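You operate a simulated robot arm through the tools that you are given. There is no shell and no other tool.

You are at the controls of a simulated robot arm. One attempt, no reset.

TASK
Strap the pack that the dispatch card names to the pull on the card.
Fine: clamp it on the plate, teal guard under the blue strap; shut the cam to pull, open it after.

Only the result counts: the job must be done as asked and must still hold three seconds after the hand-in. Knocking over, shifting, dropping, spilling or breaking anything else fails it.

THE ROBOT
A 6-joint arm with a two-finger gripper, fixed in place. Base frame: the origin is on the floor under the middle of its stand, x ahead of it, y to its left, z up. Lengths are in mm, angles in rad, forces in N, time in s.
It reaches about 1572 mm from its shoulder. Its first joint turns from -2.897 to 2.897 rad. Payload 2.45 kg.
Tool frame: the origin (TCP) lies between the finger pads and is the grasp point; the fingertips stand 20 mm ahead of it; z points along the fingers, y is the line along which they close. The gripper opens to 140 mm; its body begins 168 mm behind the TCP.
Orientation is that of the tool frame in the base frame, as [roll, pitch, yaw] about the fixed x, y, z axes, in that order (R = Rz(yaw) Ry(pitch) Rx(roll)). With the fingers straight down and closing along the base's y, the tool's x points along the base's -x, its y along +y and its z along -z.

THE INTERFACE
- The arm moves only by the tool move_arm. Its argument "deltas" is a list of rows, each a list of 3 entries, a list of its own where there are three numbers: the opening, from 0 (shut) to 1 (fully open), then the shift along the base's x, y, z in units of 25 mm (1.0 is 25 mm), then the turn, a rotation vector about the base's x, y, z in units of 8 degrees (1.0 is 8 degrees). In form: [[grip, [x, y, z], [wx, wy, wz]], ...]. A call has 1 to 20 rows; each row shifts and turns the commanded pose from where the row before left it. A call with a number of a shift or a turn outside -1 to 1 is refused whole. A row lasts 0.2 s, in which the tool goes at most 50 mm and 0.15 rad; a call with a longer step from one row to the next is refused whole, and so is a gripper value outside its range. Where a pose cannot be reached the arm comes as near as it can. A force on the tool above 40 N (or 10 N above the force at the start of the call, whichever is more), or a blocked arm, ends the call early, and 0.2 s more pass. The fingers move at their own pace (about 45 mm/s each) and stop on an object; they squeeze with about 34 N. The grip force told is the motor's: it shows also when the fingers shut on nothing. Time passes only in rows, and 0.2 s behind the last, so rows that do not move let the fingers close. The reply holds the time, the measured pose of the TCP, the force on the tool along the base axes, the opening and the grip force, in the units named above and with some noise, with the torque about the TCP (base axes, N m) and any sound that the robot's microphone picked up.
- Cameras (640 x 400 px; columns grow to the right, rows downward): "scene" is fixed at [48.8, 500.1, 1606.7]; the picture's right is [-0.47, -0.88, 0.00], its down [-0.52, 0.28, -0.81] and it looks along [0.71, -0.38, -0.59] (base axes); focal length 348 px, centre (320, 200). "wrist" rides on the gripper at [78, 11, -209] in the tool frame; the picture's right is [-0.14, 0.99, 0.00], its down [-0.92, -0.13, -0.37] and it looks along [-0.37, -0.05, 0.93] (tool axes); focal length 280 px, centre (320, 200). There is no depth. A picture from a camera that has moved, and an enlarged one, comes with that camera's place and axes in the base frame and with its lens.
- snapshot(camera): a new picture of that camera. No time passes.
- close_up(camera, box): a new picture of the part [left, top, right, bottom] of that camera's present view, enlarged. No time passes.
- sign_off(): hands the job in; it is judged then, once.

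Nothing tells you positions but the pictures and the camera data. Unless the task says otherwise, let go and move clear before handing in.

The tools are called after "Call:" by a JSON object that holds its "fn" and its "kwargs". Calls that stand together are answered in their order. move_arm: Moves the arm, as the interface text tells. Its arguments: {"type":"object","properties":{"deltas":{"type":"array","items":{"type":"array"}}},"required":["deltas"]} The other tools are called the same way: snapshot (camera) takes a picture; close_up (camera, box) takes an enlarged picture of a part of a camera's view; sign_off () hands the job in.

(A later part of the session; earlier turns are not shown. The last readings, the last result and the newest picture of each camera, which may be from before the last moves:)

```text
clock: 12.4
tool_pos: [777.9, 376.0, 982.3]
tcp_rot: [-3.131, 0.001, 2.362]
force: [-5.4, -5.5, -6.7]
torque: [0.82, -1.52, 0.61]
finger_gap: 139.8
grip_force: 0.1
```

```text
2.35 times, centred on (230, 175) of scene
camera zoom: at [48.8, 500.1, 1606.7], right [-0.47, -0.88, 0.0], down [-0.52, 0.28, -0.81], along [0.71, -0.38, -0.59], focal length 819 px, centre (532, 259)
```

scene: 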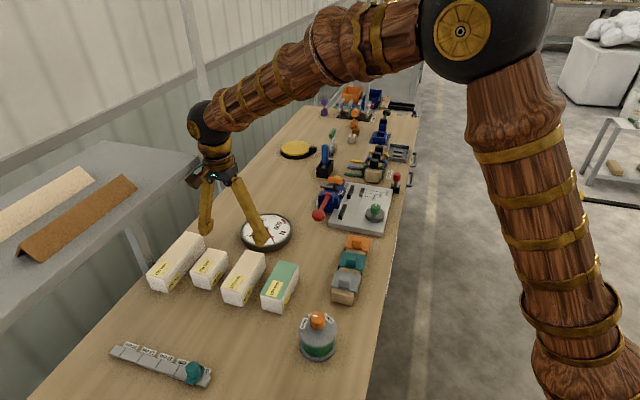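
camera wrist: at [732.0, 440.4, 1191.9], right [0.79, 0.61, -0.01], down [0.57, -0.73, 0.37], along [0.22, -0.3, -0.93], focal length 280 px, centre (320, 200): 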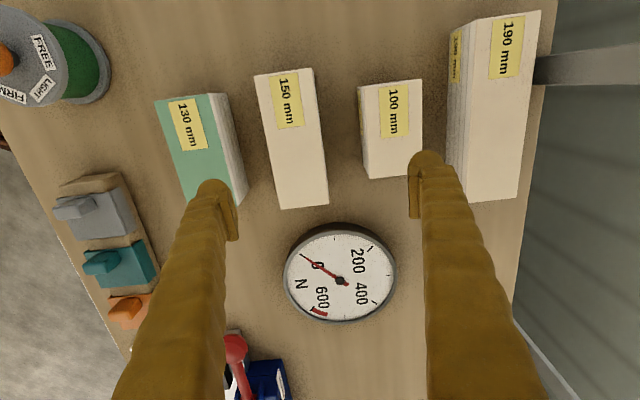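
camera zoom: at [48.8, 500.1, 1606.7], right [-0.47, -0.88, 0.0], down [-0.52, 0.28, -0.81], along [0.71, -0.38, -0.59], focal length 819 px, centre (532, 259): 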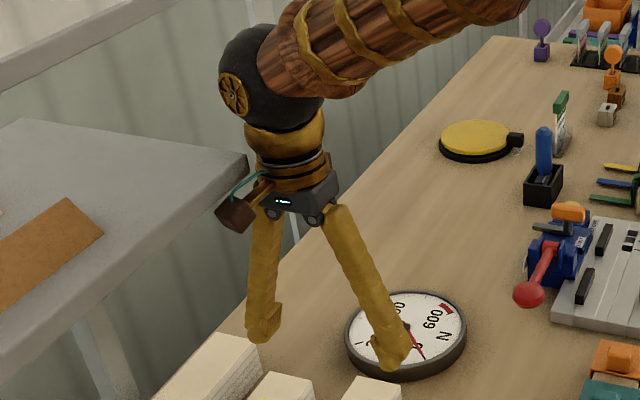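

The residual force acts at the camera box on the gripper, pushing it back and down. I'll examine the shelf at the left, which may overhang the bench.

Call:
{"fn": "close_up", "kwargs": {"camera": "scene", "box": [90, 130, 230, 300]}}

Call:
{"fn": "close_up", "kwargs": {"camera": "scene", "box": [180, 140, 230, 200]}}

Call:
{"fn": "close_up", "kwargs": {"camera": "wrist", "box": [480, 0, 640, 400]}}

```text
2.35 times, centred on (160, 215) of scene
camera zoom: at [48.8, 500.1, 1606.7], right [-0.47, -0.88, 0.0], down [-0.52, 0.28, -0.81], along [0.71, -0.38, -0.59], focal length 819 px, centre (696, 165)
```

zoom: 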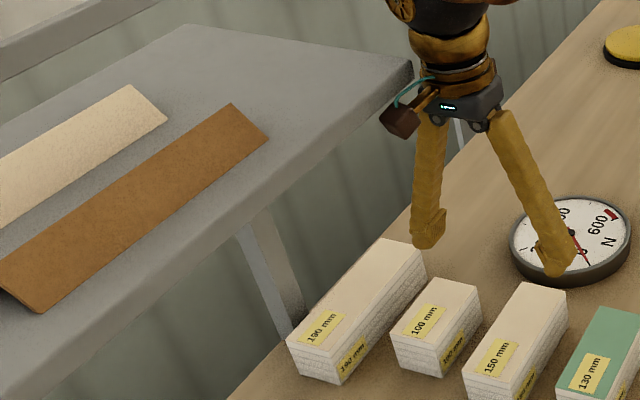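

```text
6.67 times, centred on (205, 170) of scene
camera zoom: at [48.8, 500.1, 1606.7], right [-0.47, -0.88, 0.0], down [-0.52, 0.28, -0.81], along [0.71, -0.38, -0.59], focal length 2321 px, centre (1087, 400)
```

zoom: 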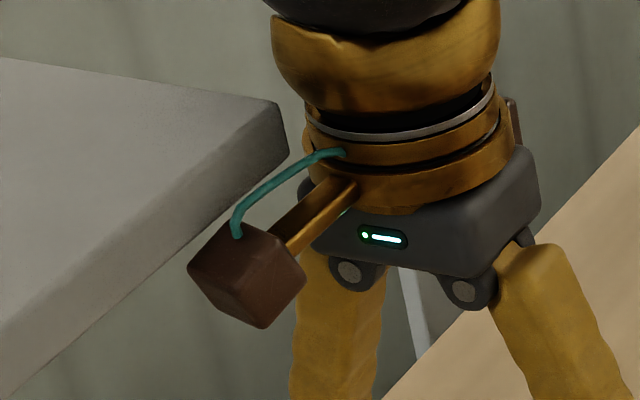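

```text
1.00 times, centred on (560, 200) of wrist (not enlarged: the box is as wide or as high as the picture)
camera zoom: at [732.0, 440.4, 1191.9], right [0.79, 0.61, -0.01], down [0.57, -0.74, 0.37], along [0.22, -0.3, -0.93], focal length 280 px, centre (80, 200)
```

zoom: 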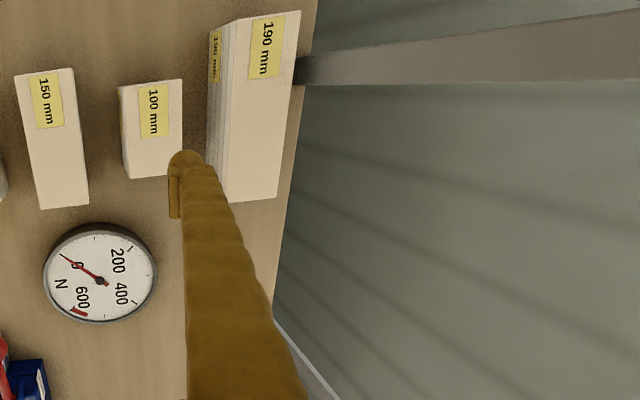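

I'll back away a little toward the aisle and check that the force drops off.

Call:
{"fn": "move_arm", "kwargs": {"deltas": [[1, [-0.4, -0.4, 0], [0, 0, 0]], [1, [-0.4, -0.4, 0], [0, 0, 0]], [1, [0, 0, 0], [0, 0, 0]]]}}

Call:
{"fn": "close_up", "kwargs": {"camera": "scene", "box": [160, 100, 260, 200]}}

```text
clock: 13.2
tool_pos: [758.0, 357.3, 983.5]
tcp_rot: [-3.133, 0.001, 2.364]
force: [0.2, -0.7, 1.2]
torque: [0.03, -0.01, 0.02]
finger_gap: 139.8
grip_force: 0.0
```

```text
4.00 times, centred on (210, 150) of scene
camera zoom: at [48.8, 500.1, 1606.7], right [-0.47, -0.88, 0.0], down [-0.52, 0.28, -0.81], along [0.71, -0.38, -0.59], focal length 1392 px, centre (760, 400)
```

zoom: 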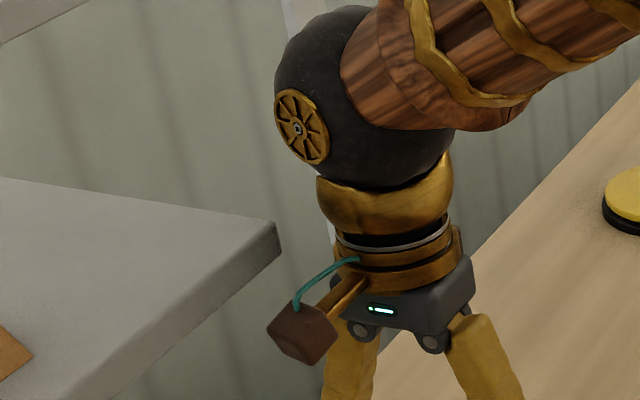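

The force is gone: the gripper's camera box had touched an overhead shelf that overhangs the bench near the 190 mm pack. I'll back off, rise, and look at that shelf from above to measure it.

Call:
{"fn": "move_arm", "kwargs": {"deltas": [[1, [-0.6, -0.6, 0], [0, 0, 0]], [1, [-0.6, -0.6, 0], [0, 0, 0]], [1, [-0.6, -0.6, 0], [0, 0, 0]], [1, [-0.484, 0.295, 0.935], [0, 0, 0]], [1, [-0.484, 0.295, 0.935], [0, 0, 0]], [1, [-0.484, 0.295, 0.935], [0, 0, 0]], [1, [-0.484, 0.295, 0.935], [0, 0, 0]], [1, [-0.484, 0.295, 0.935], [0, 0, 0]], [1, [-0.484, 0.295, 0.935], [0, 0, 0]], [1, [-0.484, 0.295, 0.935], [0, 0, 0]], [1, [-0.484, 0.295, 0.935], [0, 0, 0]], [1, [-0.484, 0.295, 0.935], [0, 0, 0]], [1, [-0.484, 0.295, 0.935], [0, 0, 0]], [1, [-0.484, 0.295, 0.935], [0, 0, 0]], [1, [0, 0, 0], [0, 0, 0]]]}}

Call:
{"fn": "snapshot", "kwargs": {"camera": "wrist"}}

Call:
{"fn": "snapshot", "kwargs": {"camera": "scene"}}

```text
clock: 16.4
tool_pos: [581.1, 393.5, 1241.4]
tcp_rot: [-3.132, -0.002, 2.364]
force: [-0.8, 0.1, -0.2]
torque: [-0.01, 0.01, 0.0]
finger_gap: 139.7
grip_force: 0.0
```

```text
taken
camera wrist: at [534.4, 457.3, 1450.3], right [0.79, 0.61, -0.01], down [0.57, -0.74, 0.37], along [0.22, -0.3, -0.93], focal length 280 px, centre (320, 200)
```

wrist: 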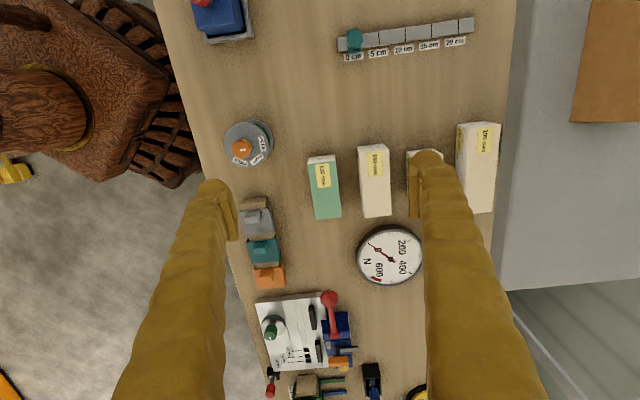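

```text
taken
```

scene: 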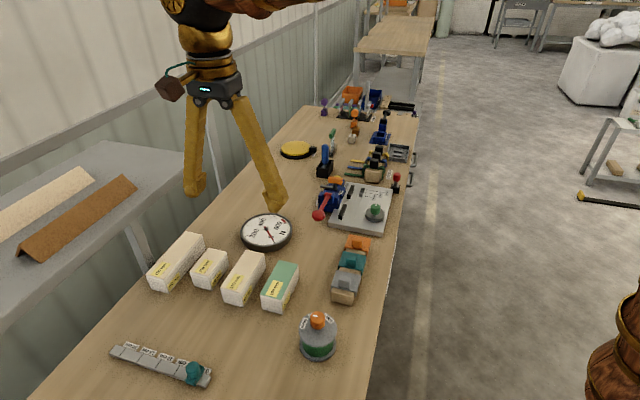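

The shelf is confirmed: its corner is at about (792, 416, 1217), overhanging part of the 190 mm pack. I'll therefore lean the wrist toward the far end when picking that pack. First I'll measure the pack accurately from here.

Call:
{"fn": "close_up", "kwargs": {"camera": "wrist", "box": [400, 100, 540, 240]}}

Call:
{"fn": "close_up", "kwargs": {"camera": "scene", "box": [140, 225, 240, 305]}}

Call:
{"fn": "close_up", "kwargs": {"camera": "wrist", "box": [190, 0, 480, 170]}}

Call:
{"fn": "close_up", "kwargs": {"camera": "wrist", "box": [230, 190, 360, 400]}}

```text
2.86 times, centred on (470, 170) of wrist
camera zoom: at [534.4, 457.3, 1450.3], right [0.79, 0.61, -0.01], down [0.57, -0.74, 0.37], along [0.22, -0.3, -0.93], focal length 801 px, centre (-109, 286)
```

zoom: 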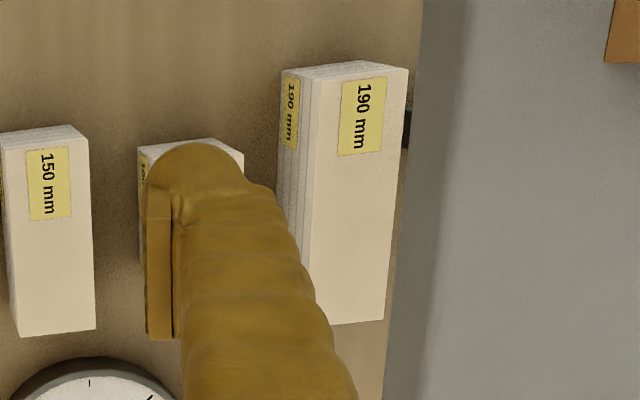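

```text
5.00 times, centred on (190, 265) of scene
camera zoom: at [48.8, 500.1, 1606.7], right [-0.47, -0.88, 0.0], down [-0.52, 0.28, -0.81], along [0.71, -0.38, -0.59], focal length 1740 px, centre (970, -125)
```

zoom: 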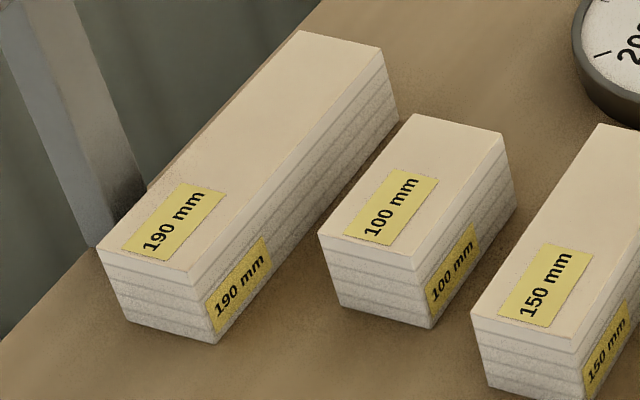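

```text
2.21 times, centred on (335, 85) of wrist
camera zoom: at [534.4, 457.3, 1450.3], right [0.79, 0.61, -0.01], down [0.57, -0.74, 0.37], along [0.22, -0.3, -0.93], focal length 619 px, centre (287, 454)
```

zoom: 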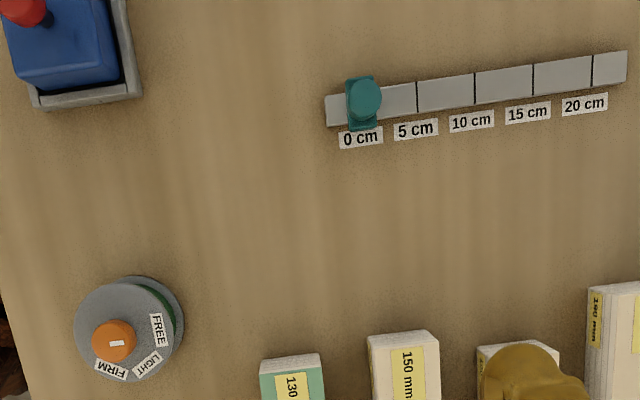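

```text
1.90 times, centred on (295, 295) of wrist
camera zoom: at [534.4, 457.3, 1450.3], right [0.79, 0.61, -0.01], down [0.57, -0.74, 0.37], along [0.22, -0.3, -0.93], focal length 534 px, centre (368, 19)
```

zoom: 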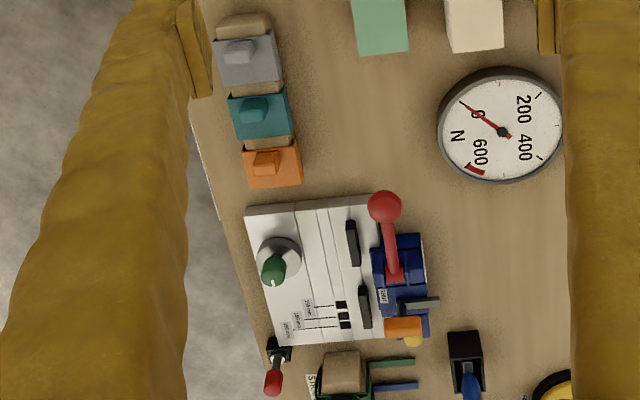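

The pack centre is near (914, 531) with its top at about z=859. I'll move clear of the shelf at the far side of its corner, squaring up and leaning the wrist 25° so the wrist and forearm stay beyond the shelf end.

Call:
{"fn": "move_arm", "kwargs": {"deltas": [[0.72, [0.5576, -0.5584, -0.8056], [0.049, -0.048, -0.057]], [0.72, [0.5576, -0.5584, -0.8056], [0, 0, 0]], [0.72, [0.5576, -0.5584, -0.8056], [0.442, 0.442, 0]], [0.72, [0.5576, -0.5584, -0.8056], [0.442, 0.442, 0]], [0.72, [0.5576, -0.5584, -0.8056], [0.442, 0.442, 0]], [0.72, [0.5576, -0.5584, -0.8056], [0.442, 0.442, 0]], [0.72, [0.5576, -0.5584, -0.8056], [0.442, 0.442, 0]], [0.72, [0.5576, -0.5584, -0.8056], [0, 0, 0]], [0.72, [0.5576, -0.5584, -0.8056], [0, 0, 0]], [0.72, [0.5576, -0.5584, -0.8056], [0, 0, 0]], [0.72, [0, 0, 0], [0, 0, 0]]]}}

Call:
{"fn": "snapshot", "kwargs": {"camera": "wrist"}}

Call:
{"fn": "snapshot", "kwargs": {"camera": "scene"}}

```text
clock: 18.8
tool_pos: [719.5, 253.1, 1040.6]
tcp_rot: [-3.141, -0.436, 2.354]
force: [-0.7, 0.5, -1.5]
torque: [-0.01, 0.01, 0.01]
finger_gap: 100.8
grip_force: 0.0
```

```text
taken
camera wrist: at [740.3, 247.9, 1262.3], right [0.79, 0.61, -0.06], down [0.61, -0.79, -0.06], along [-0.08, 0.01, -1.0], focal length 280 px, centre (320, 200)
```

wrist: 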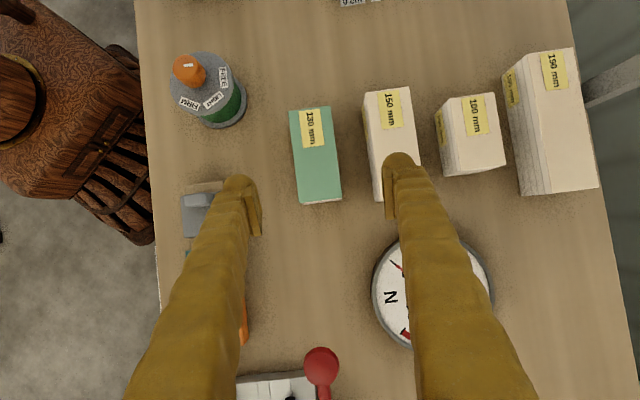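

```text
taken
```

scene: 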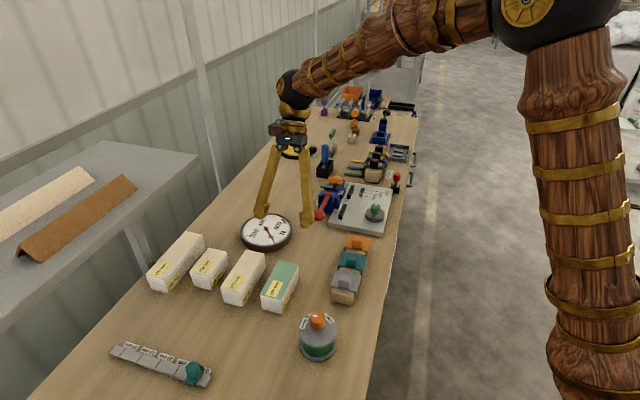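

The camera is now nearly straight down and shows the whole 190 mm pack. I'll zoom in to measure it.

Call:
{"fn": "close_up", "kwargs": {"camera": "wrist", "box": [480, 30, 620, 210]}}

Call:
{"fn": "close_up", "kwargs": {"camera": "wrist", "box": [150, 30, 270, 150]}}

```text
2.22 times, centred on (550, 120) of wrist
camera zoom: at [740.3, 247.9, 1262.3], right [0.79, 0.61, -0.06], down [0.61, -0.79, -0.06], along [-0.08, 0.01, -1.0], focal length 623 px, centre (-191, 378)
```

zoom: 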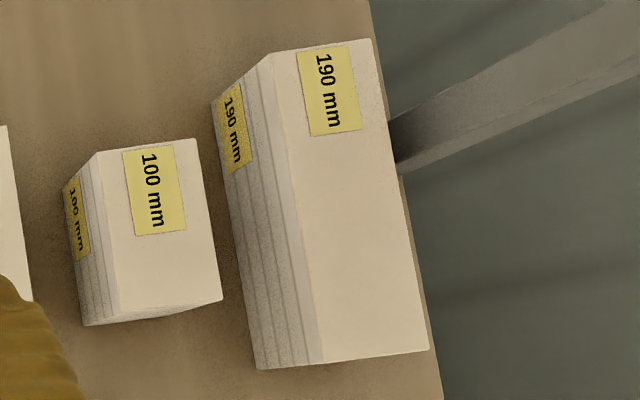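

```text
3.33 times, centred on (210, 90) of wrist
camera zoom: at [740.3, 247.9, 1262.3], right [0.79, 0.61, -0.06], down [0.61, -0.79, -0.06], along [-0.08, 0.01, -1.0], focal length 935 px, centre (687, 567)
```

zoom: 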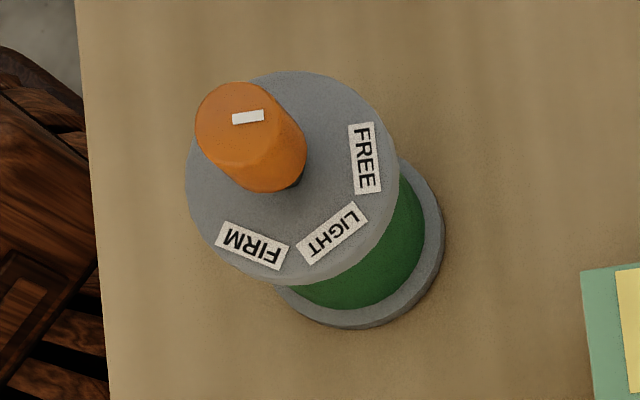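

Comparing wrist views only, the pack comes out at centre (900, 531) and top z≈878, with the bench at about z=820. I'll move over it on the safe side of the shelf and re-measure from straight above.

Call:
{"fn": "move_arm", "kwargs": {"deltas": [[0.72, [0.884, 0.883, 0], [0, 0, 0]], [0.72, [0.884, 0.883, 0], [0, 0, 0]], [0.72, [0.884, 0.883, 0], [0, 0, 0]], [0.72, [0.884, 0.883, 0], [0, 0, 0]], [0.72, [0.884, 0.883, 0], [0, 0, 0]], [0.72, [0.884, 0.883, 0], [0, 0, 0]], [0.72, [0.884, 0.883, 0], [0, 0, 0]], [0.72, [0.884, 0.883, 0], [0, 0, 0]], [0.72, [0.884, 0.883, 0], [0, 0, 0]], [0.72, [0.884, 0.883, 0], [0, 0, 0]], [0.72, [0, 0, 0], [0, 0, 0]]]}}

Call:
{"fn": "snapshot", "kwargs": {"camera": "wrist"}}

Call:
{"fn": "snapshot", "kwargs": {"camera": "scene"}}

```text
clock: 21.2
tool_pos: [939.5, 475.9, 1040.4]
tcp_rot: [-3.141, -0.437, 2.356]
force: [-0.1, 0.7, 0.2]
torque: [0.0, 0.01, -0.01]
finger_gap: 100.7
grip_force: 0.1
```

```text
taken
camera wrist: at [960.2, 471.3, 1262.5], right [0.79, 0.61, -0.06], down [0.61, -0.79, -0.06], along [-0.08, 0.01, -1.0], focal length 280 px, centre (320, 200)
```

wrist: 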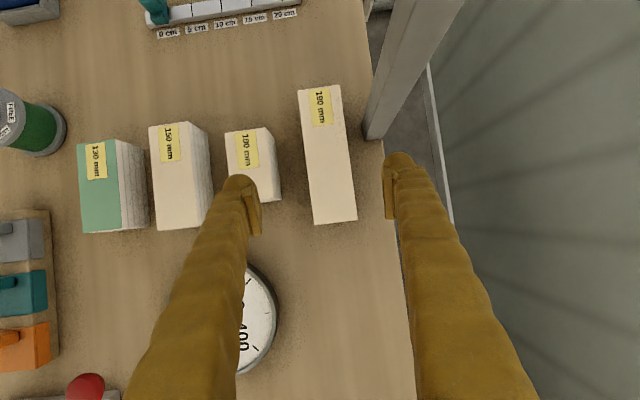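

```text
taken
```

scene: 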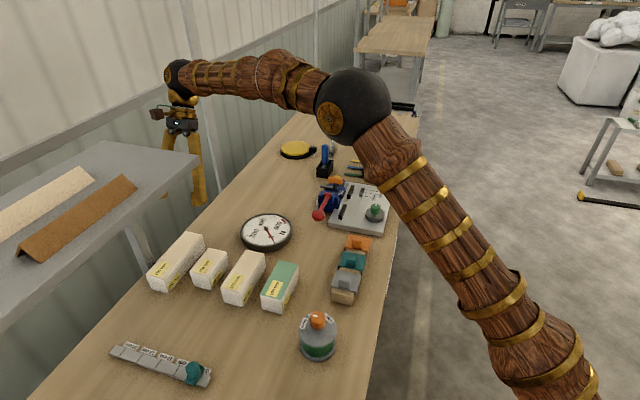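

The pack is right below, with the shelf post near its near end. Zooming for a precise fix.

Call:
{"fn": "close_up", "kwargs": {"camera": "wrist", "box": [260, 70, 400, 240]}}

```text
2.35 times, centred on (330, 155) of wrist
camera zoom: at [960.2, 471.3, 1262.5], right [0.79, 0.61, -0.06], down [0.61, -0.79, -0.06], along [-0.08, 0.01, -1.0], focal length 660 px, centre (296, 306)
```

zoom: 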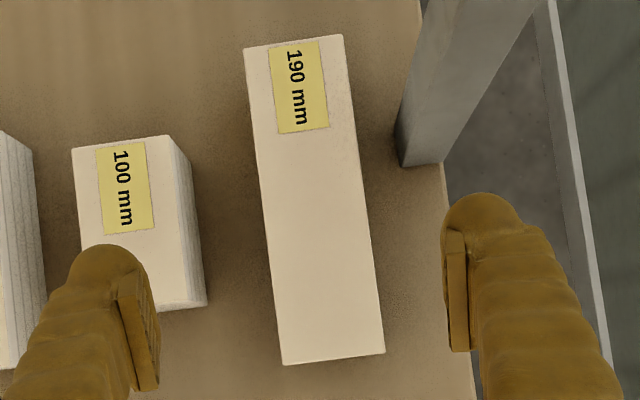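

The pack measures 190×60 at centre (898, 531), exactly on the 45° line, top at z≈879. I'll narrow the fingers, come down beside it to just above the pack tops and check the alignment.

Call:
{"fn": "move_arm", "kwargs": {"deltas": [[0.53, [0.057, 0.057, -0.88], [0, 0, 0]], [0.53, [0.057, 0.057, -0.88], [0, 0, 0]], [0.53, [0.057, 0.057, -0.88], [0, 0, 0]], [0.53, [0.057, 0.057, -0.88], [0, 0, 0]], [0.53, [0.057, 0.057, -0.88], [0, 0, 0]], [0.53, [-0.646, 0.65, 0], [0, 0, 0]], [0.53, [-0.646, 0.65, 0], [0, 0, 0]], [0.53, [0, 0, 0], [0, 0, 0]]]}}

Call:
{"fn": "snapshot", "kwargs": {"camera": "wrist"}}

Call:
{"fn": "close_up", "kwargs": {"camera": "scene", "box": [130, 60, 280, 300]}}

```text
clock: 23.0
tool_pos: [915.6, 513.5, 929.0]
tcp_rot: [-3.141, -0.436, 2.355]
force: [-0.9, -0.4, 0.2]
torque: [0.0, -0.03, 0.0]
finger_gap: 74.2
grip_force: 0.1
```

```text
taken
camera wrist: at [935.4, 509.1, 1151.8], right [0.79, 0.61, -0.06], down [0.61, -0.79, -0.06], along [-0.08, 0.01, -1.0], focal length 280 px, centre (320, 200)
```

wrist: 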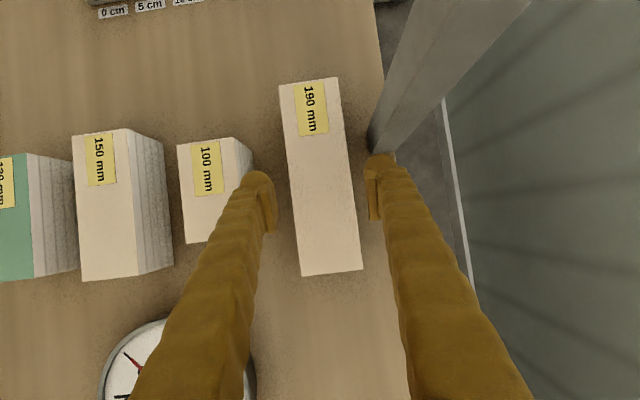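

```text
1.67 times, centred on (205, 180) of scene
camera zoom: at [48.8, 500.1, 1606.7], right [-0.47, -0.88, 0.0], down [-0.52, 0.28, -0.81], along [0.71, -0.38, -0.59], focal length 580 px, centre (512, 233)
```

zoom: 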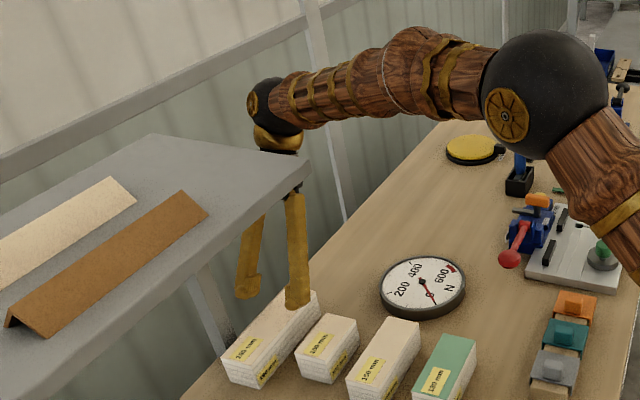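

The fingers straddle the 190 mm pack cleanly. Going down to grip height.

Call:
{"fn": "move_arm", "kwargs": {"deltas": [[0.53, [0, 0, -0.63], [0, 0, 0]], [0.53, [0, 0, -0.63], [0, 0, 0]], [0.53, [0, 0, -0.63], [0, 0, 0]], [0.53, [0, 0, -0.63], [0, 0, 0]], [0.53, [0, 0, 0], [0, 0, 0]]]}}

Call:
{"fn": "snapshot", "kwargs": {"camera": "wrist"}}

Call:
{"fn": "close_up", "kwargs": {"camera": "scene", "box": [140, 190, 260, 300]}}

```text
clock: 24.2
tool_pos: [915.0, 514.3, 867.4]
tcp_rot: [3.14, -0.438, 2.355]
force: [-0.7, 0.1, 0.1]
torque: [0.0, -0.02, -0.02]
finger_gap: 74.2
grip_force: 0.1
```

```text
taken
camera wrist: at [935.6, 508.2, 1089.2], right [0.79, 0.61, -0.06], down [0.61, -0.79, -0.06], along [-0.08, 0.01, -1.0], focal length 280 px, centre (320, 200)
```

wrist: 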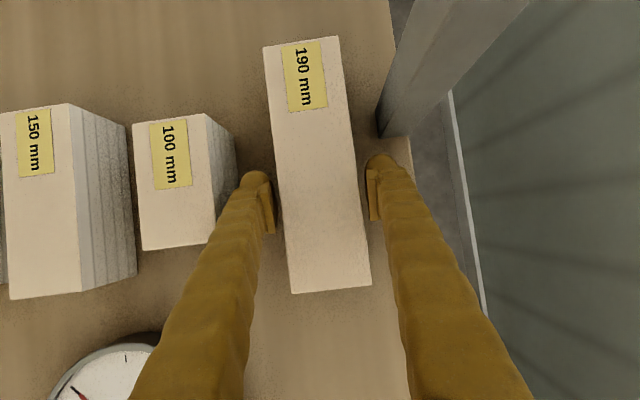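

```text
3.64 times, centred on (200, 245) of scene
camera zoom: at [48.8, 500.1, 1606.7], right [-0.47, -0.88, 0.0], down [-0.52, 0.28, -0.81], along [0.71, -0.38, -0.59], focal length 1266 px, centre (756, 36)
```

zoom: 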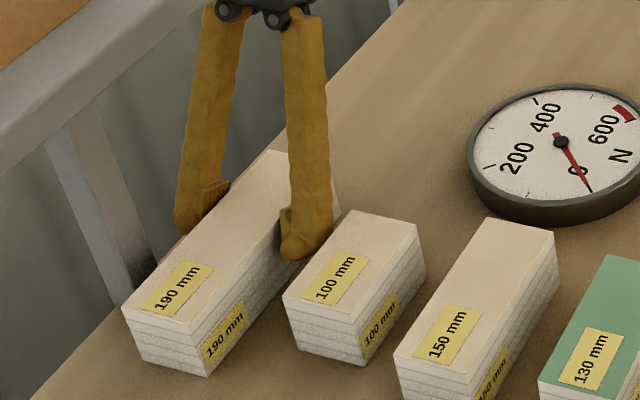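

Clear on both sides. Closing on the pack.

Call:
{"fn": "move_arm", "kwargs": {"deltas": [[0.35, [0, 0, 0], [0, 0, 0]], [0.2, [0, 0, 0], [0, 0, 0]], [0, [0, 0, 0], [0, 0, 0]], [0, [0, 0, 0], [0, 0, 0]], [0, [0, 0, 0], [0, 0, 0]]]}}

Call:
{"fn": "snapshot", "kwargs": {"camera": "wrist"}}

```text
clock: 25.4
tool_pos: [915.6, 512.6, 866.9]
tcp_rot: [3.141, -0.437, 2.356]
force: [1.6, 0.5, 1.0]
torque: [0.0, -0.01, 0.04]
finger_gap: 62.1
grip_force: 33.5
```

```text
taken
camera wrist: at [935.6, 508.2, 1089.2], right [0.79, 0.61, -0.06], down [0.61, -0.79, -0.06], along [-0.08, 0.01, -1.0], focal length 280 px, centre (320, 200)
```

wrist: 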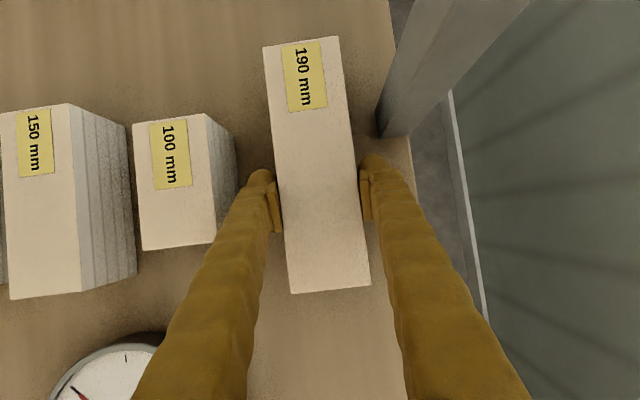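

The grip is firm at 62 mm. Lifting a little and checking that the pack stays level.

Call:
{"fn": "move_arm", "kwargs": {"deltas": [[0, [0, 0, 0.4], [0, 0, 0]], [0, [0, 0, 0.6], [0, 0, 0]], [0, [0, 0, 0.8], [0, 0, 0]], [0, [0, 0, 0.8], [0, 0, 0]], [0, [0, 0, 0], [0, 0, 0]]]}}

Call:
{"fn": "snapshot", "kwargs": {"camera": "wrist"}}

Call:
{"fn": "close_up", "kwargs": {"camera": "scene", "box": [140, 170, 260, 300]}}

```text
clock: 26.6
tool_pos: [913.5, 513.8, 930.6]
tcp_rot: [-3.139, -0.436, 2.353]
force: [0.2, -0.8, -3.6]
torque: [-0.07, -0.08, 0.0]
finger_gap: 62.2
grip_force: 34.0
```

```text
taken
camera wrist: at [935.9, 508.6, 1153.5], right [0.79, 0.61, -0.06], down [0.61, -0.79, -0.06], along [-0.08, 0.01, -1.0], focal length 280 px, centre (320, 200)
```

wrist: 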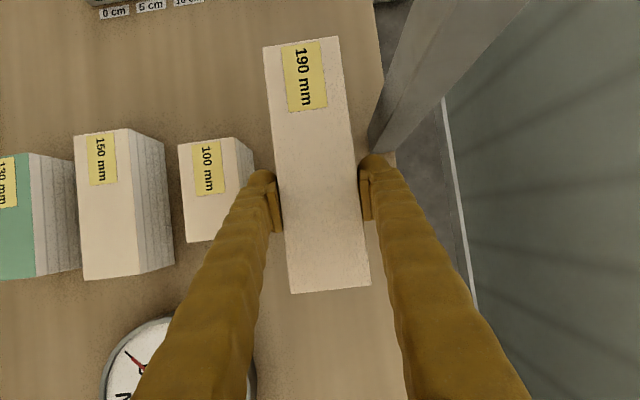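

```text
3.08 times, centred on (200, 235) of scene
camera zoom: at [48.8, 500.1, 1606.7], right [-0.47, -0.88, 0.0], down [-0.52, 0.28, -0.81], along [0.71, -0.38, -0.59], focal length 1071 px, centre (689, 92)
```

zoom: 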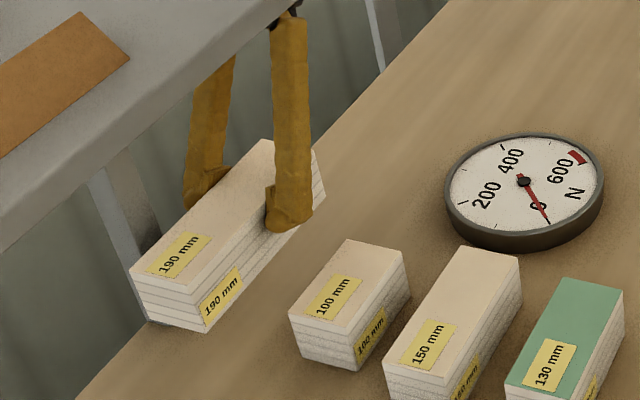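

The pack (about 0.37 kg) hangs level and hasn't slipped. I'll zoom on it in the hand to fix its offset from the tool before carrying it.

Call:
{"fn": "close_up", "kwargs": {"camera": "wrist", "box": [230, 20, 410, 310]}}

```text
1.38 times, centred on (320, 165) of wrist
camera zoom: at [935.9, 508.6, 1153.5], right [0.79, 0.61, -0.06], down [0.61, -0.79, -0.06], along [-0.08, 0.01, -1.0], focal length 387 px, centre (320, 248)
```

zoom: 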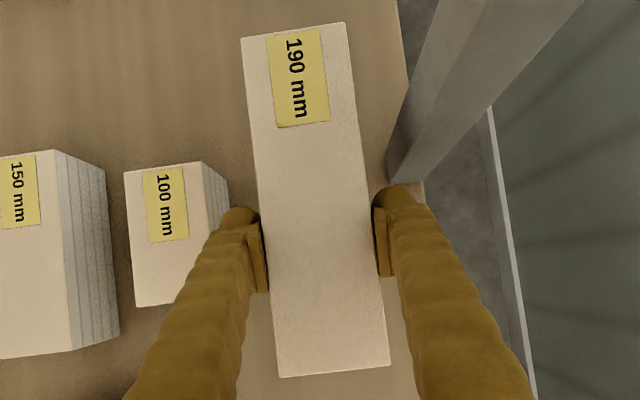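

I have the pack's offset: its centre lies 24 mm from the tool toward the near end, and its top is 13 mm above the tool. The orange handle would be tight with this leaning grip, so I'll set the pack on the open bench area beside the tensioner and re-grip it upright. Carrying it there now.

Call:
{"fn": "move_arm", "kwargs": {"deltas": [[0, [0.708, -0.708, 0], [0, 0, 0]], [0, [0.708, -0.708, 0], [0, 0, 0]], [0, [0.7, -0.7, 0.8], [0, 0, 0]], [0, [0.7, -0.7, 0.8], [0, 0, 0]], [0, [0.7, -0.7, 0.8], [0, 0, 0]], [0, [0.185, -0.977, 0], [0, 0, 0]], [0, [0.185, -0.977, 0], [0, 0, 0]], [0, [0.185, -0.977, 0], [0, 0, 0]], [0, [0.185, -0.977, 0], [0, 0, 0]], [0, [0.185, -0.977, 0], [0, 0, 0]], [0, [0.185, -0.977, 0], [0, 0, 0]], [0, [0.185, -0.977, 0], [0, 0, 0]], [0, [0.185, -0.977, 0], [0, 0, 0]], [0, [0.185, -0.977, 0], [0, 0, 0]], [0, [0.185, -0.977, 0], [0, 0, 0]], [0, [0.185, -0.977, 0], [0, 0, 0]], [0, [0.185, -0.977, 0], [0, 0, 0]], [0, [0.185, -0.977, 0], [0, 0, 0]], [0, [0.185, -0.977, 0], [0, 0, 0]], [0, [0.185, -0.977, 0], [0, 0, 0]]]}}

Call:
{"fn": "snapshot", "kwargs": {"camera": "wrist"}}

Call:
{"fn": "snapshot", "kwargs": {"camera": "scene"}}

```text
clock: 30.8
tool_pos: [1071.2, 58.9, 991.7]
tcp_rot: [3.141, -0.438, 2.355]
force: [0.3, -0.4, -3.9]
torque: [-0.14, -0.08, 0.0]
finger_gap: 62.4
grip_force: 33.7
```

```text
taken
camera wrist: at [1092.5, 54.7, 1214.3], right [0.79, 0.61, -0.06], down [0.61, -0.79, -0.06], along [-0.08, 0.01, -1.0], focal length 280 px, centre (320, 200)
```

wrist: 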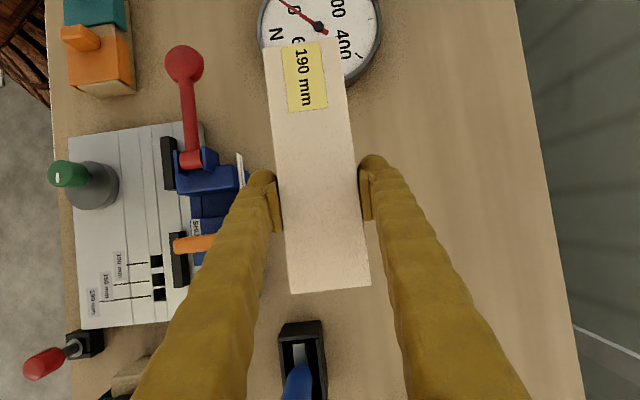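

```text
taken
```

scene: 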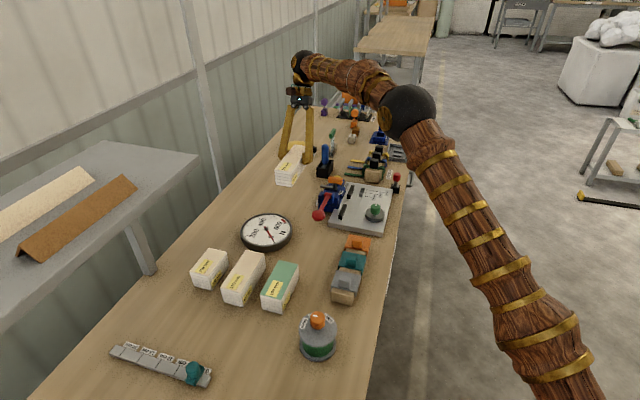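

There's free bench below, well clear of the dial and the black box. Lowering to just above the bench.

Call:
{"fn": "move_arm", "kwargs": {"deltas": [[0, [0, 0, -0.95], [0, 0, 0]], [0, [0, 0, -0.95], [0, 0, 0]], [0, [0, 0, -0.95], [0, 0, 0]], [0, [0, 0, -0.95], [0, 0, 0]], [0, [0, 0, -0.95], [0, 0, 0]], [0, [0, 0, 0], [0, 0, 0]]]}}

Call:
{"fn": "move_arm", "kwargs": {"deltas": [[0, [0, 0, -0.1], [0, 0, 0]], [0, [0, 0, -0.1], [0, 0, 0]], [0, [0, 0, 0], [0, 0, 0]]]}}

```text
clock: 32.2
tool_pos: [1071.1, 57.9, 872.4]
tcp_rot: [-3.14, -0.437, 2.354]
force: [0.7, 0.4, -5.9]
torque: [-0.06, -0.09, 0.02]
finger_gap: 62.4
grip_force: 33.4
```

```text
clock: 33.0
tool_pos: [1070.8, 59.3, 867.0]
tcp_rot: [-3.141, -0.436, 2.356]
force: [0.9, 0.1, 1.0]
torque: [0.34, 0.45, -0.06]
finger_gap: 62.3
grip_force: 34.2
```

The pack just touched the bench (force flipped from −4 to +1 N), which confirms the bench at z≈820. Releasing, then rising and straightening the tool.

Call:
{"fn": "move_arm", "kwargs": {"deltas": [[0.56, [0, 0, 0], [0, 0, 0]], [0.56, [0, 0, 0], [0, 0, 0]], [0.56, [0, 0, 0], [0, 0, 0]]]}}

Call:
{"fn": "move_arm", "kwargs": {"deltas": [[0.56, [0, 0, 0.9], [0, 0, 0]], [0.56, [0, 0, 0.9], [0, 0, 0]], [0.56, [0, 0, 0.9], [0, 0, 0]], [0.56, [0, 0, 0.9], [0, 0, 0]], [0.56, [0, 0, 0.9], [0, 0, 0]], [0.56, [0, 0, 0], [0, 0, 0]]]}}

Call:
{"fn": "snapshot", "kwargs": {"camera": "wrist"}}

Call:
{"fn": "close_up", "kwargs": {"camera": "wrist", "box": [40, 100, 260, 340]}}

Call:
{"fn": "close_up", "kwargs": {"camera": "wrist", "box": [250, 40, 390, 300]}}

```text
clock: 33.8
tool_pos: [1071.9, 58.5, 866.9]
tcp_rot: [3.141, -0.437, 2.354]
force: [0.4, -0.5, -0.3]
torque: [0.01, 0.01, 0.03]
finger_gap: 78.5
grip_force: 0.1
```

```text
clock: 35.2
tool_pos: [1071.8, 60.0, 980.9]
tcp_rot: [3.141, -0.437, 2.356]
force: [0.0, -0.2, -0.7]
torque: [-0.02, -0.02, -0.01]
finger_gap: 78.3
grip_force: 0.1
```

```text
taken
camera wrist: at [1092.8, 54.7, 1202.7], right [0.79, 0.61, -0.06], down [0.61, -0.79, -0.06], along [-0.08, 0.01, -1.0], focal length 280 px, centre (320, 200)
```

wrist: 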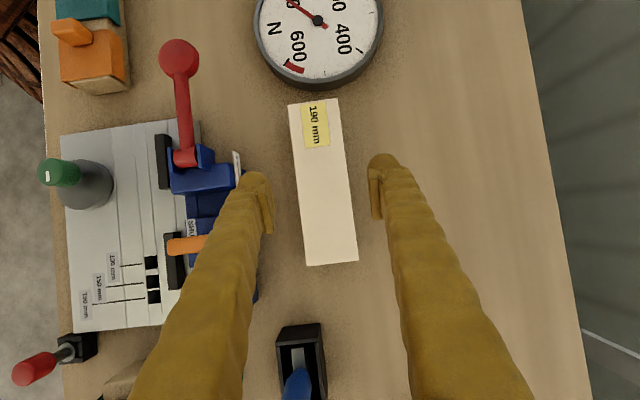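

```text
1.67 times, centred on (150, 220) of wrist
camera zoom: at [1092.8, 54.7, 1202.7], right [0.79, 0.61, -0.06], down [0.61, -0.79, -0.06], along [-0.08, 0.01, -1.0], focal length 467 px, centre (603, 167)
```

zoom: 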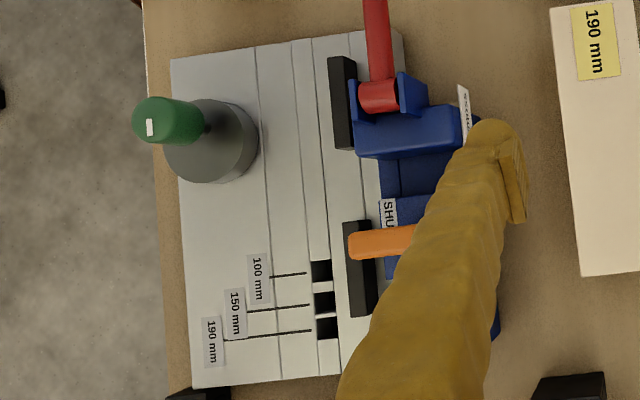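

```text
1.54 times, centred on (320, 170) of wrist
camera zoom: at [1092.8, 54.7, 1202.7], right [0.79, 0.61, -0.06], down [0.61, -0.79, -0.06], along [-0.08, 0.01, -1.0], focal length 431 px, centre (320, 246)
```

zoom: 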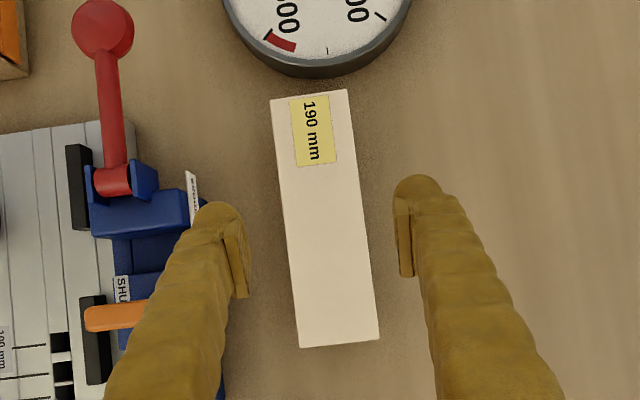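

There's a small label plate on the tensioner with text; I'll read it since it may matter.

Call:
{"fn": "close_up", "kwargs": {"camera": "wrist", "box": [222, 140, 262, 190]}}

Call:
{"fn": "close_up", "kwargs": {"camera": "wrist", "box": [160, 130, 250, 230]}}

Call:
{"fn": "close_up", "kwargs": {"camera": "scene", "box": [305, 170, 365, 225]}}

```text
8.00 times, centred on (242, 165) of wrist
camera zoom: at [1092.8, 54.7, 1202.7], right [0.79, 0.61, -0.06], down [0.61, -0.79, -0.06], along [-0.08, 0.01, -1.0], focal length 2243 px, centre (944, 480)
```

zoom: 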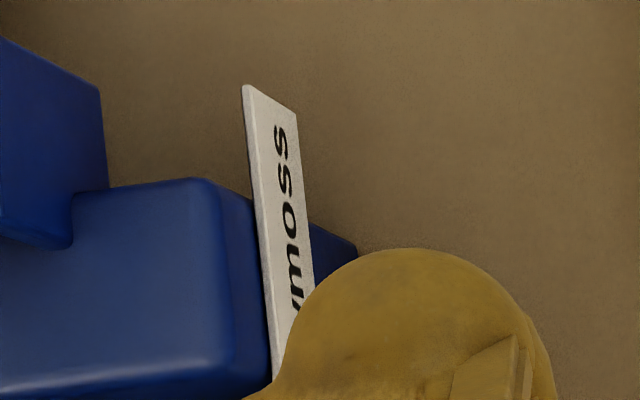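

```text
4.00 times, centred on (205, 180) of wrist
camera zoom: at [1092.8, 54.7, 1202.7], right [0.79, 0.61, -0.06], down [0.61, -0.79, -0.06], along [-0.08, 0.01, -1.0], focal length 1122 px, centre (780, 280)
```

zoom: 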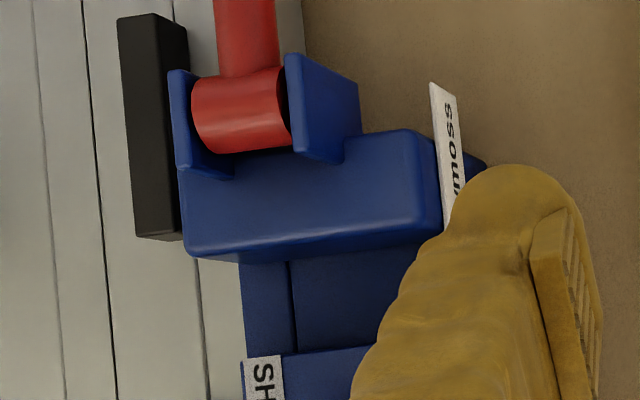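

```text
7.27 times, centred on (335, 198) of scene
camera zoom: at [48.8, 500.1, 1606.7], right [-0.47, -0.88, 0.0], down [-0.52, 0.28, -0.81], along [0.71, -0.38, -0.59], focal length 2532 px, centre (211, 218)
```

zoom: 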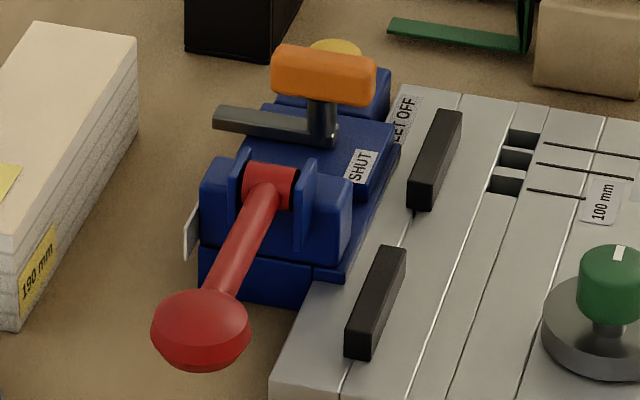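

That's just a maker's nameplate. The pack sits at about (1055, 76). I'll straighten the tool above it and come down to re-grip upright near its middle.

Call:
{"fn": "move_arm", "kwargs": {"deltas": [[0.56, [-0.1, 0.1, 0], [-0.442, -0.442, 0]], [0.56, [-0.1, 0.1, 0], [-0.442, -0.442, 0]], [0.56, [-0.1, 0.1, 0], [-0.442, -0.442, 0]], [0.56, [-0.1, 0.1, 0], [-0.442, -0.442, 0]], [0.56, [-0.08, 0.06, 0], [-0.442, -0.442, 0]], [0.56, [0, 0, -0.9], [0, 0, 0]], [0.56, [0, 0, -0.9], [0, 0, 0]], [0.56, [0, 0, 0], [0, 0, 0]]]}}

Call:
{"fn": "snapshot", "kwargs": {"camera": "wrist"}}

```text
clock: 37.0
tool_pos: [1060.4, 71.1, 935.5]
tcp_rot: [3.141, 0.0, 2.354]
force: [-0.6, -0.1, -0.4]
torque: [-0.05, -0.02, -0.02]
finger_gap: 78.6
grip_force: 0.1
```

```text
taken
camera wrist: at [1012.8, 134.2, 1143.6], right [0.8, 0.6, 0.0], down [0.56, -0.74, 0.37], along [0.22, -0.29, -0.93], focal length 280 px, centre (320, 200)
```

wrist: 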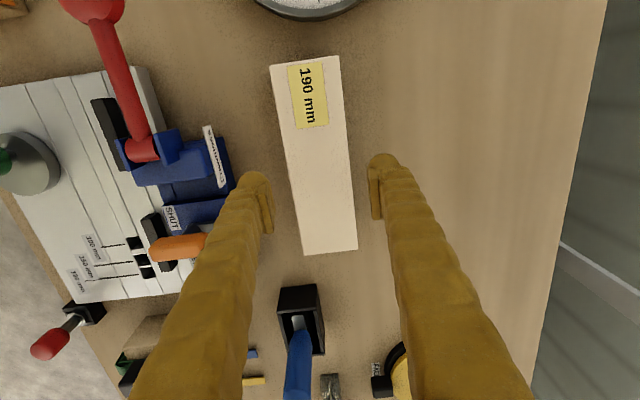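

Aligned. Descending and gripping upright.

Call:
{"fn": "move_arm", "kwargs": {"deltas": [[0.56, [0, 0, -0.87], [0, 0, 0]], [0.56, [0, 0, -0.87], [0, 0, 0]], [0.56, [0, 0, -0.87], [0, 0, 0]], [0.56, [0, 0, 0], [0, 0, 0]], [0.3, [0, 0, 0], [0, 0, 0]], [0, [0, 0, 0], [0, 0, 0]], [0, [0, 0, 0], [0, 0, 0]], [0, [0, 0, 0], [0, 0, 0]]]}}

Call:
{"fn": "move_arm", "kwargs": {"deltas": [[0, [0, 0, 0.3], [0, 0, 0]], [0, [0, 0, 0.7], [0, 0, 0]], [0, [0, 0, 0.9], [0, 0, 0]], [0, [0, 0, 0.9], [0, 0, 0]], [0, [0, 0, 0.9], [0, 0, 0]], [0, [0, 0, 0.9], [0, 0, 0]], [0, [0, 0, 0], [0, 0, 0]]]}}

Call:
{"fn": "close_up", "kwargs": {"camera": "wrist", "box": [230, 20, 410, 310]}}

```text
clock: 38.8
tool_pos: [1058.6, 69.9, 870.3]
tcp_rot: [-3.14, -0.001, 2.355]
force: [1.2, 0.9, 0.3]
torque: [0.06, -0.01, -0.04]
finger_gap: 59.8
grip_force: 34.2
```

```text
clock: 40.4
tool_pos: [1059.6, 72.3, 982.9]
tcp_rot: [-3.141, 0.0, 2.355]
force: [-0.6, 0.4, -5.6]
torque: [0.03, -0.02, 0.0]
finger_gap: 59.5
grip_force: 33.6
```

```text
1.38 times, centred on (320, 165) of wrist
camera zoom: at [1012.5, 135.1, 1193.0], right [0.8, 0.6, 0.0], down [0.56, -0.74, 0.37], along [0.22, -0.29, -0.93], focal length 387 px, centre (320, 248)
```

zoom: 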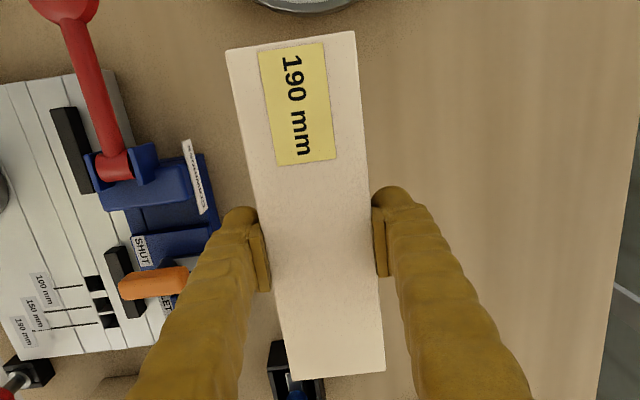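

Upright grip is good: 60 mm wide, pack centre 7.5 mm from the tool. Carrying it over the plate at a safe height, then I'll check alignment.

Call:
{"fn": "move_arm", "kwargs": {"deltas": [[0, [-0.81, -0.884, 0.1], [0, 0, 0]], [0, [-0.81, -0.884, 0], [0, 0, 0]], [0, [-0.81, -0.884, 0], [0, 0, 0]], [0, [-0.81, -0.884, 0], [0, 0, 0]], [0, [-0.81, -0.884, 0], [0, 0, 0]], [0, [-0.81, -0.884, 0], [0, 0, 0]], [0, [-0.81, -0.884, 0], [0, 0, 0]], [0, [-0.81, -0.884, 0], [0, 0, 0]], [0, [0, 0, 0], [0, 0, 0]]]}}

Call:
{"fn": "snapshot", "kwargs": {"camera": "wrist"}}

Call:
{"fn": "snapshot", "kwargs": {"camera": "scene"}}

Call:
{"fn": "close_up", "kwargs": {"camera": "scene", "box": [290, 130, 410, 240]}}

```text
clock: 42.4
tool_pos: [897.1, -104.7, 985.6]
tcp_rot: [3.141, -0.001, 2.353]
force: [0.1, -0.4, -4.9]
torque: [-0.07, -0.04, 0.05]
finger_gap: 59.5
grip_force: 34.0
```

```text
taken
camera wrist: at [850.6, -42.8, 1195.5], right [0.8, 0.6, 0.0], down [0.56, -0.74, 0.37], along [0.22, -0.29, -0.93], focal length 280 px, centre (320, 200)
```

wrist: 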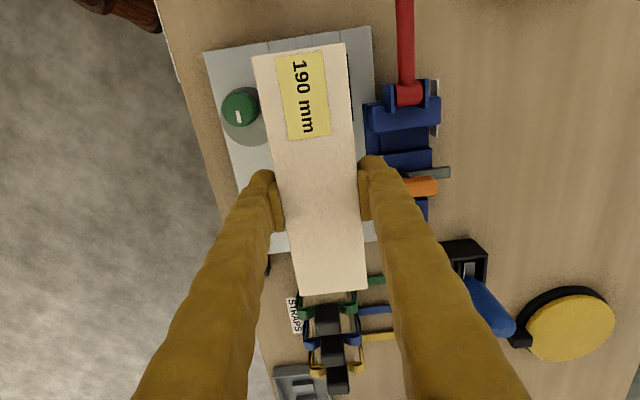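

```text
taken
```

scene: 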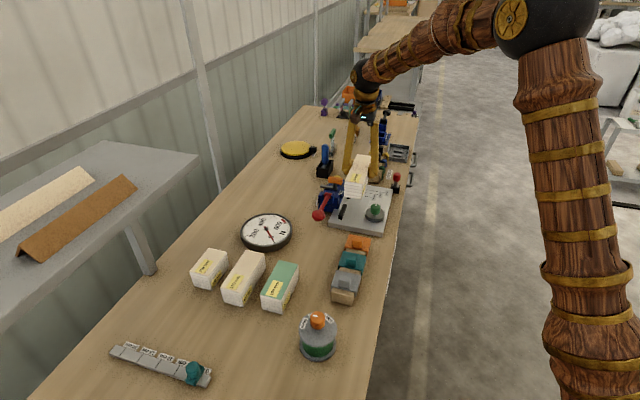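

```text
3.64 times, centred on (350, 185) of scene
camera zoom: at [48.8, 500.1, 1606.7], right [-0.47, -0.88, 0.0], down [-0.52, 0.28, -0.81], along [0.71, -0.38, -0.59], focal length 1266 px, centre (211, 254)
```

zoom: 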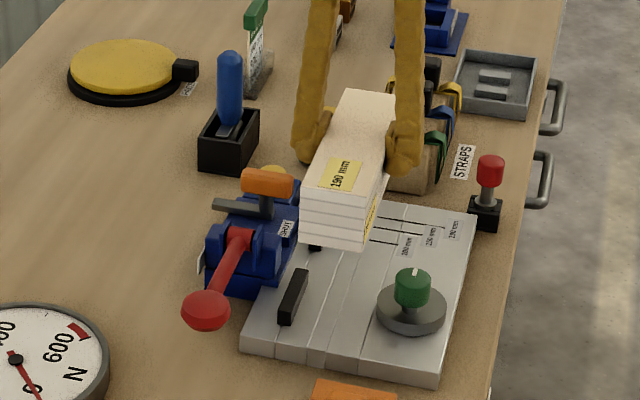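

The pack is over the plate between the clamp disc and the fence bars. Lowering to just above the plate and checking again.

Call:
{"fn": "move_arm", "kwargs": {"deltas": [[0, [0, 0, -0.88], [0, 0, 0]], [0, [0, 0, -0.88], [0, 0, 0]], [0, [0, 0, -0.88], [0, 0, 0]], [0, [0, 0, -0.84], [0, 0, 0]], [0, [0, 0, 0], [0, 0, 0]]]}}

Call:
{"fn": "snapshot", "kwargs": {"camera": "wrist"}}

Call:
{"fn": "close_up", "kwargs": {"camera": "scene", "box": [310, 150, 410, 240]}}

Call:
{"fn": "close_up", "kwargs": {"camera": "wrist", "box": [180, 0, 440, 200]}}

```text
clock: 43.6
tool_pos: [898.0, -106.0, 899.9]
tcp_rot: [-3.141, 0.0, 2.355]
force: [-0.6, -0.7, -4.5]
torque: [-0.02, -0.02, 0.0]
finger_gap: 59.8
grip_force: 34.0
```

```text
taken
camera wrist: at [851.0, -43.0, 1108.9], right [0.8, 0.6, 0.0], down [0.56, -0.74, 0.37], along [0.22, -0.29, -0.93], focal length 280 px, centre (320, 200)
```

wrist: 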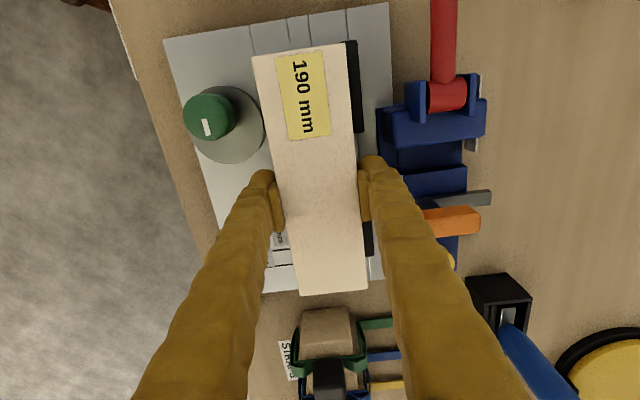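

```text
4.44 times, centred on (360, 195) of scene
camera zoom: at [48.8, 500.1, 1606.7], right [-0.47, -0.88, 0.0], down [-0.52, 0.28, -0.81], along [0.71, -0.38, -0.59], focal length 1547 px, centre (142, 222)
```

zoom: 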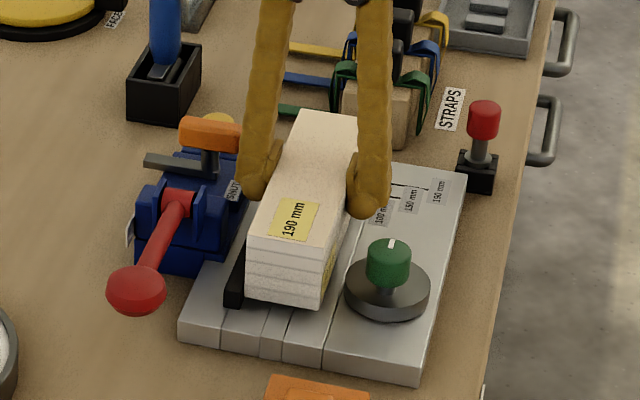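

```text
2.00 times, centred on (310, 100) of wrist
camera zoom: at [851.0, -43.0, 1108.9], right [0.8, 0.6, 0.0], down [0.56, -0.74, 0.37], along [0.22, -0.29, -0.93], focal length 561 px, centre (340, 400)
```

zoom: 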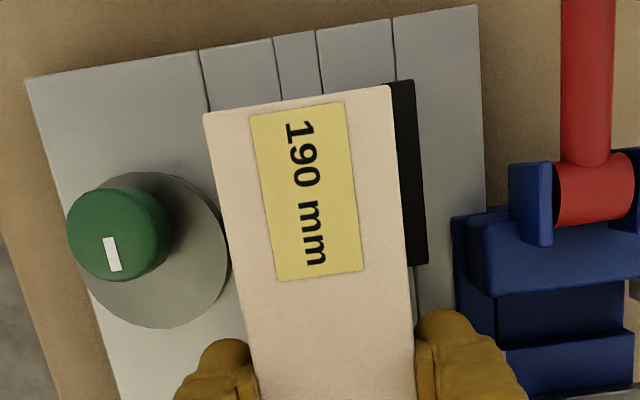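

Position looks right: fence to the wall side, disc clear. Final slow approach to contact.

Call:
{"fn": "move_arm", "kwargs": {"deltas": [[0, [0, 0, -0.12], [0, 0, 0]], [0, [0, 0, -0.12], [0, 0, 0]], [0, [0, 0, 0], [0, 0, 0]]]}}

Call:
{"fn": "move_arm", "kwargs": {"deltas": [[0, [0, 0, -0.08], [0, 0, 0]], [0, [0, 0, 0], [0, 0, 0]]]}}

```text
clock: 44.4
tool_pos: [897.8, -105.8, 894.1]
tcp_rot: [-3.141, 0.001, 2.352]
force: [0.0, 0.8, -4.3]
torque: [-0.01, -0.05, 0.0]
finger_gap: 59.6
grip_force: 34.0
```

```text
clock: 45.0
tool_pos: [898.3, -104.4, 892.1]
tcp_rot: [-3.141, -0.001, 2.355]
force: [0.0, -0.1, -3.7]
torque: [-0.05, -0.04, 0.05]
finger_gap: 59.7
grip_force: 34.2
```

Call:
{"fn": "move_arm", "kwargs": {"deltas": [[0, [0, 0, -0.06], [0, 0, 0]], [0, [0, 0, 0], [0, 0, 0]]]}}

Call:
{"fn": "move_arm", "kwargs": {"deltas": [[0, [0, 0, -0.06], [0, 0, 0]], [0, [0, 0, 0], [0, 0, 0]]]}}

```text
clock: 45.6
tool_pos: [898.0, -105.0, 891.5]
tcp_rot: [-3.141, 0.002, 2.353]
force: [-6.0, -1.4, 17.1]
torque: [0.0, 0.32, 0.07]
finger_gap: 59.6
grip_force: 33.7
```

```text
clock: 46.1
tool_pos: [898.0, -105.2, 891.7]
tcp_rot: [3.141, 0.001, 2.355]
force: [-3.6, -0.1, 8.2]
torque: [0.13, -0.11, -0.1]
finger_gap: 60.1
grip_force: 34.1
stopped in row 2: the force on the tool passed its limit at 43 N (the readings are from after the stop); the commanded pose is now the measured one
```

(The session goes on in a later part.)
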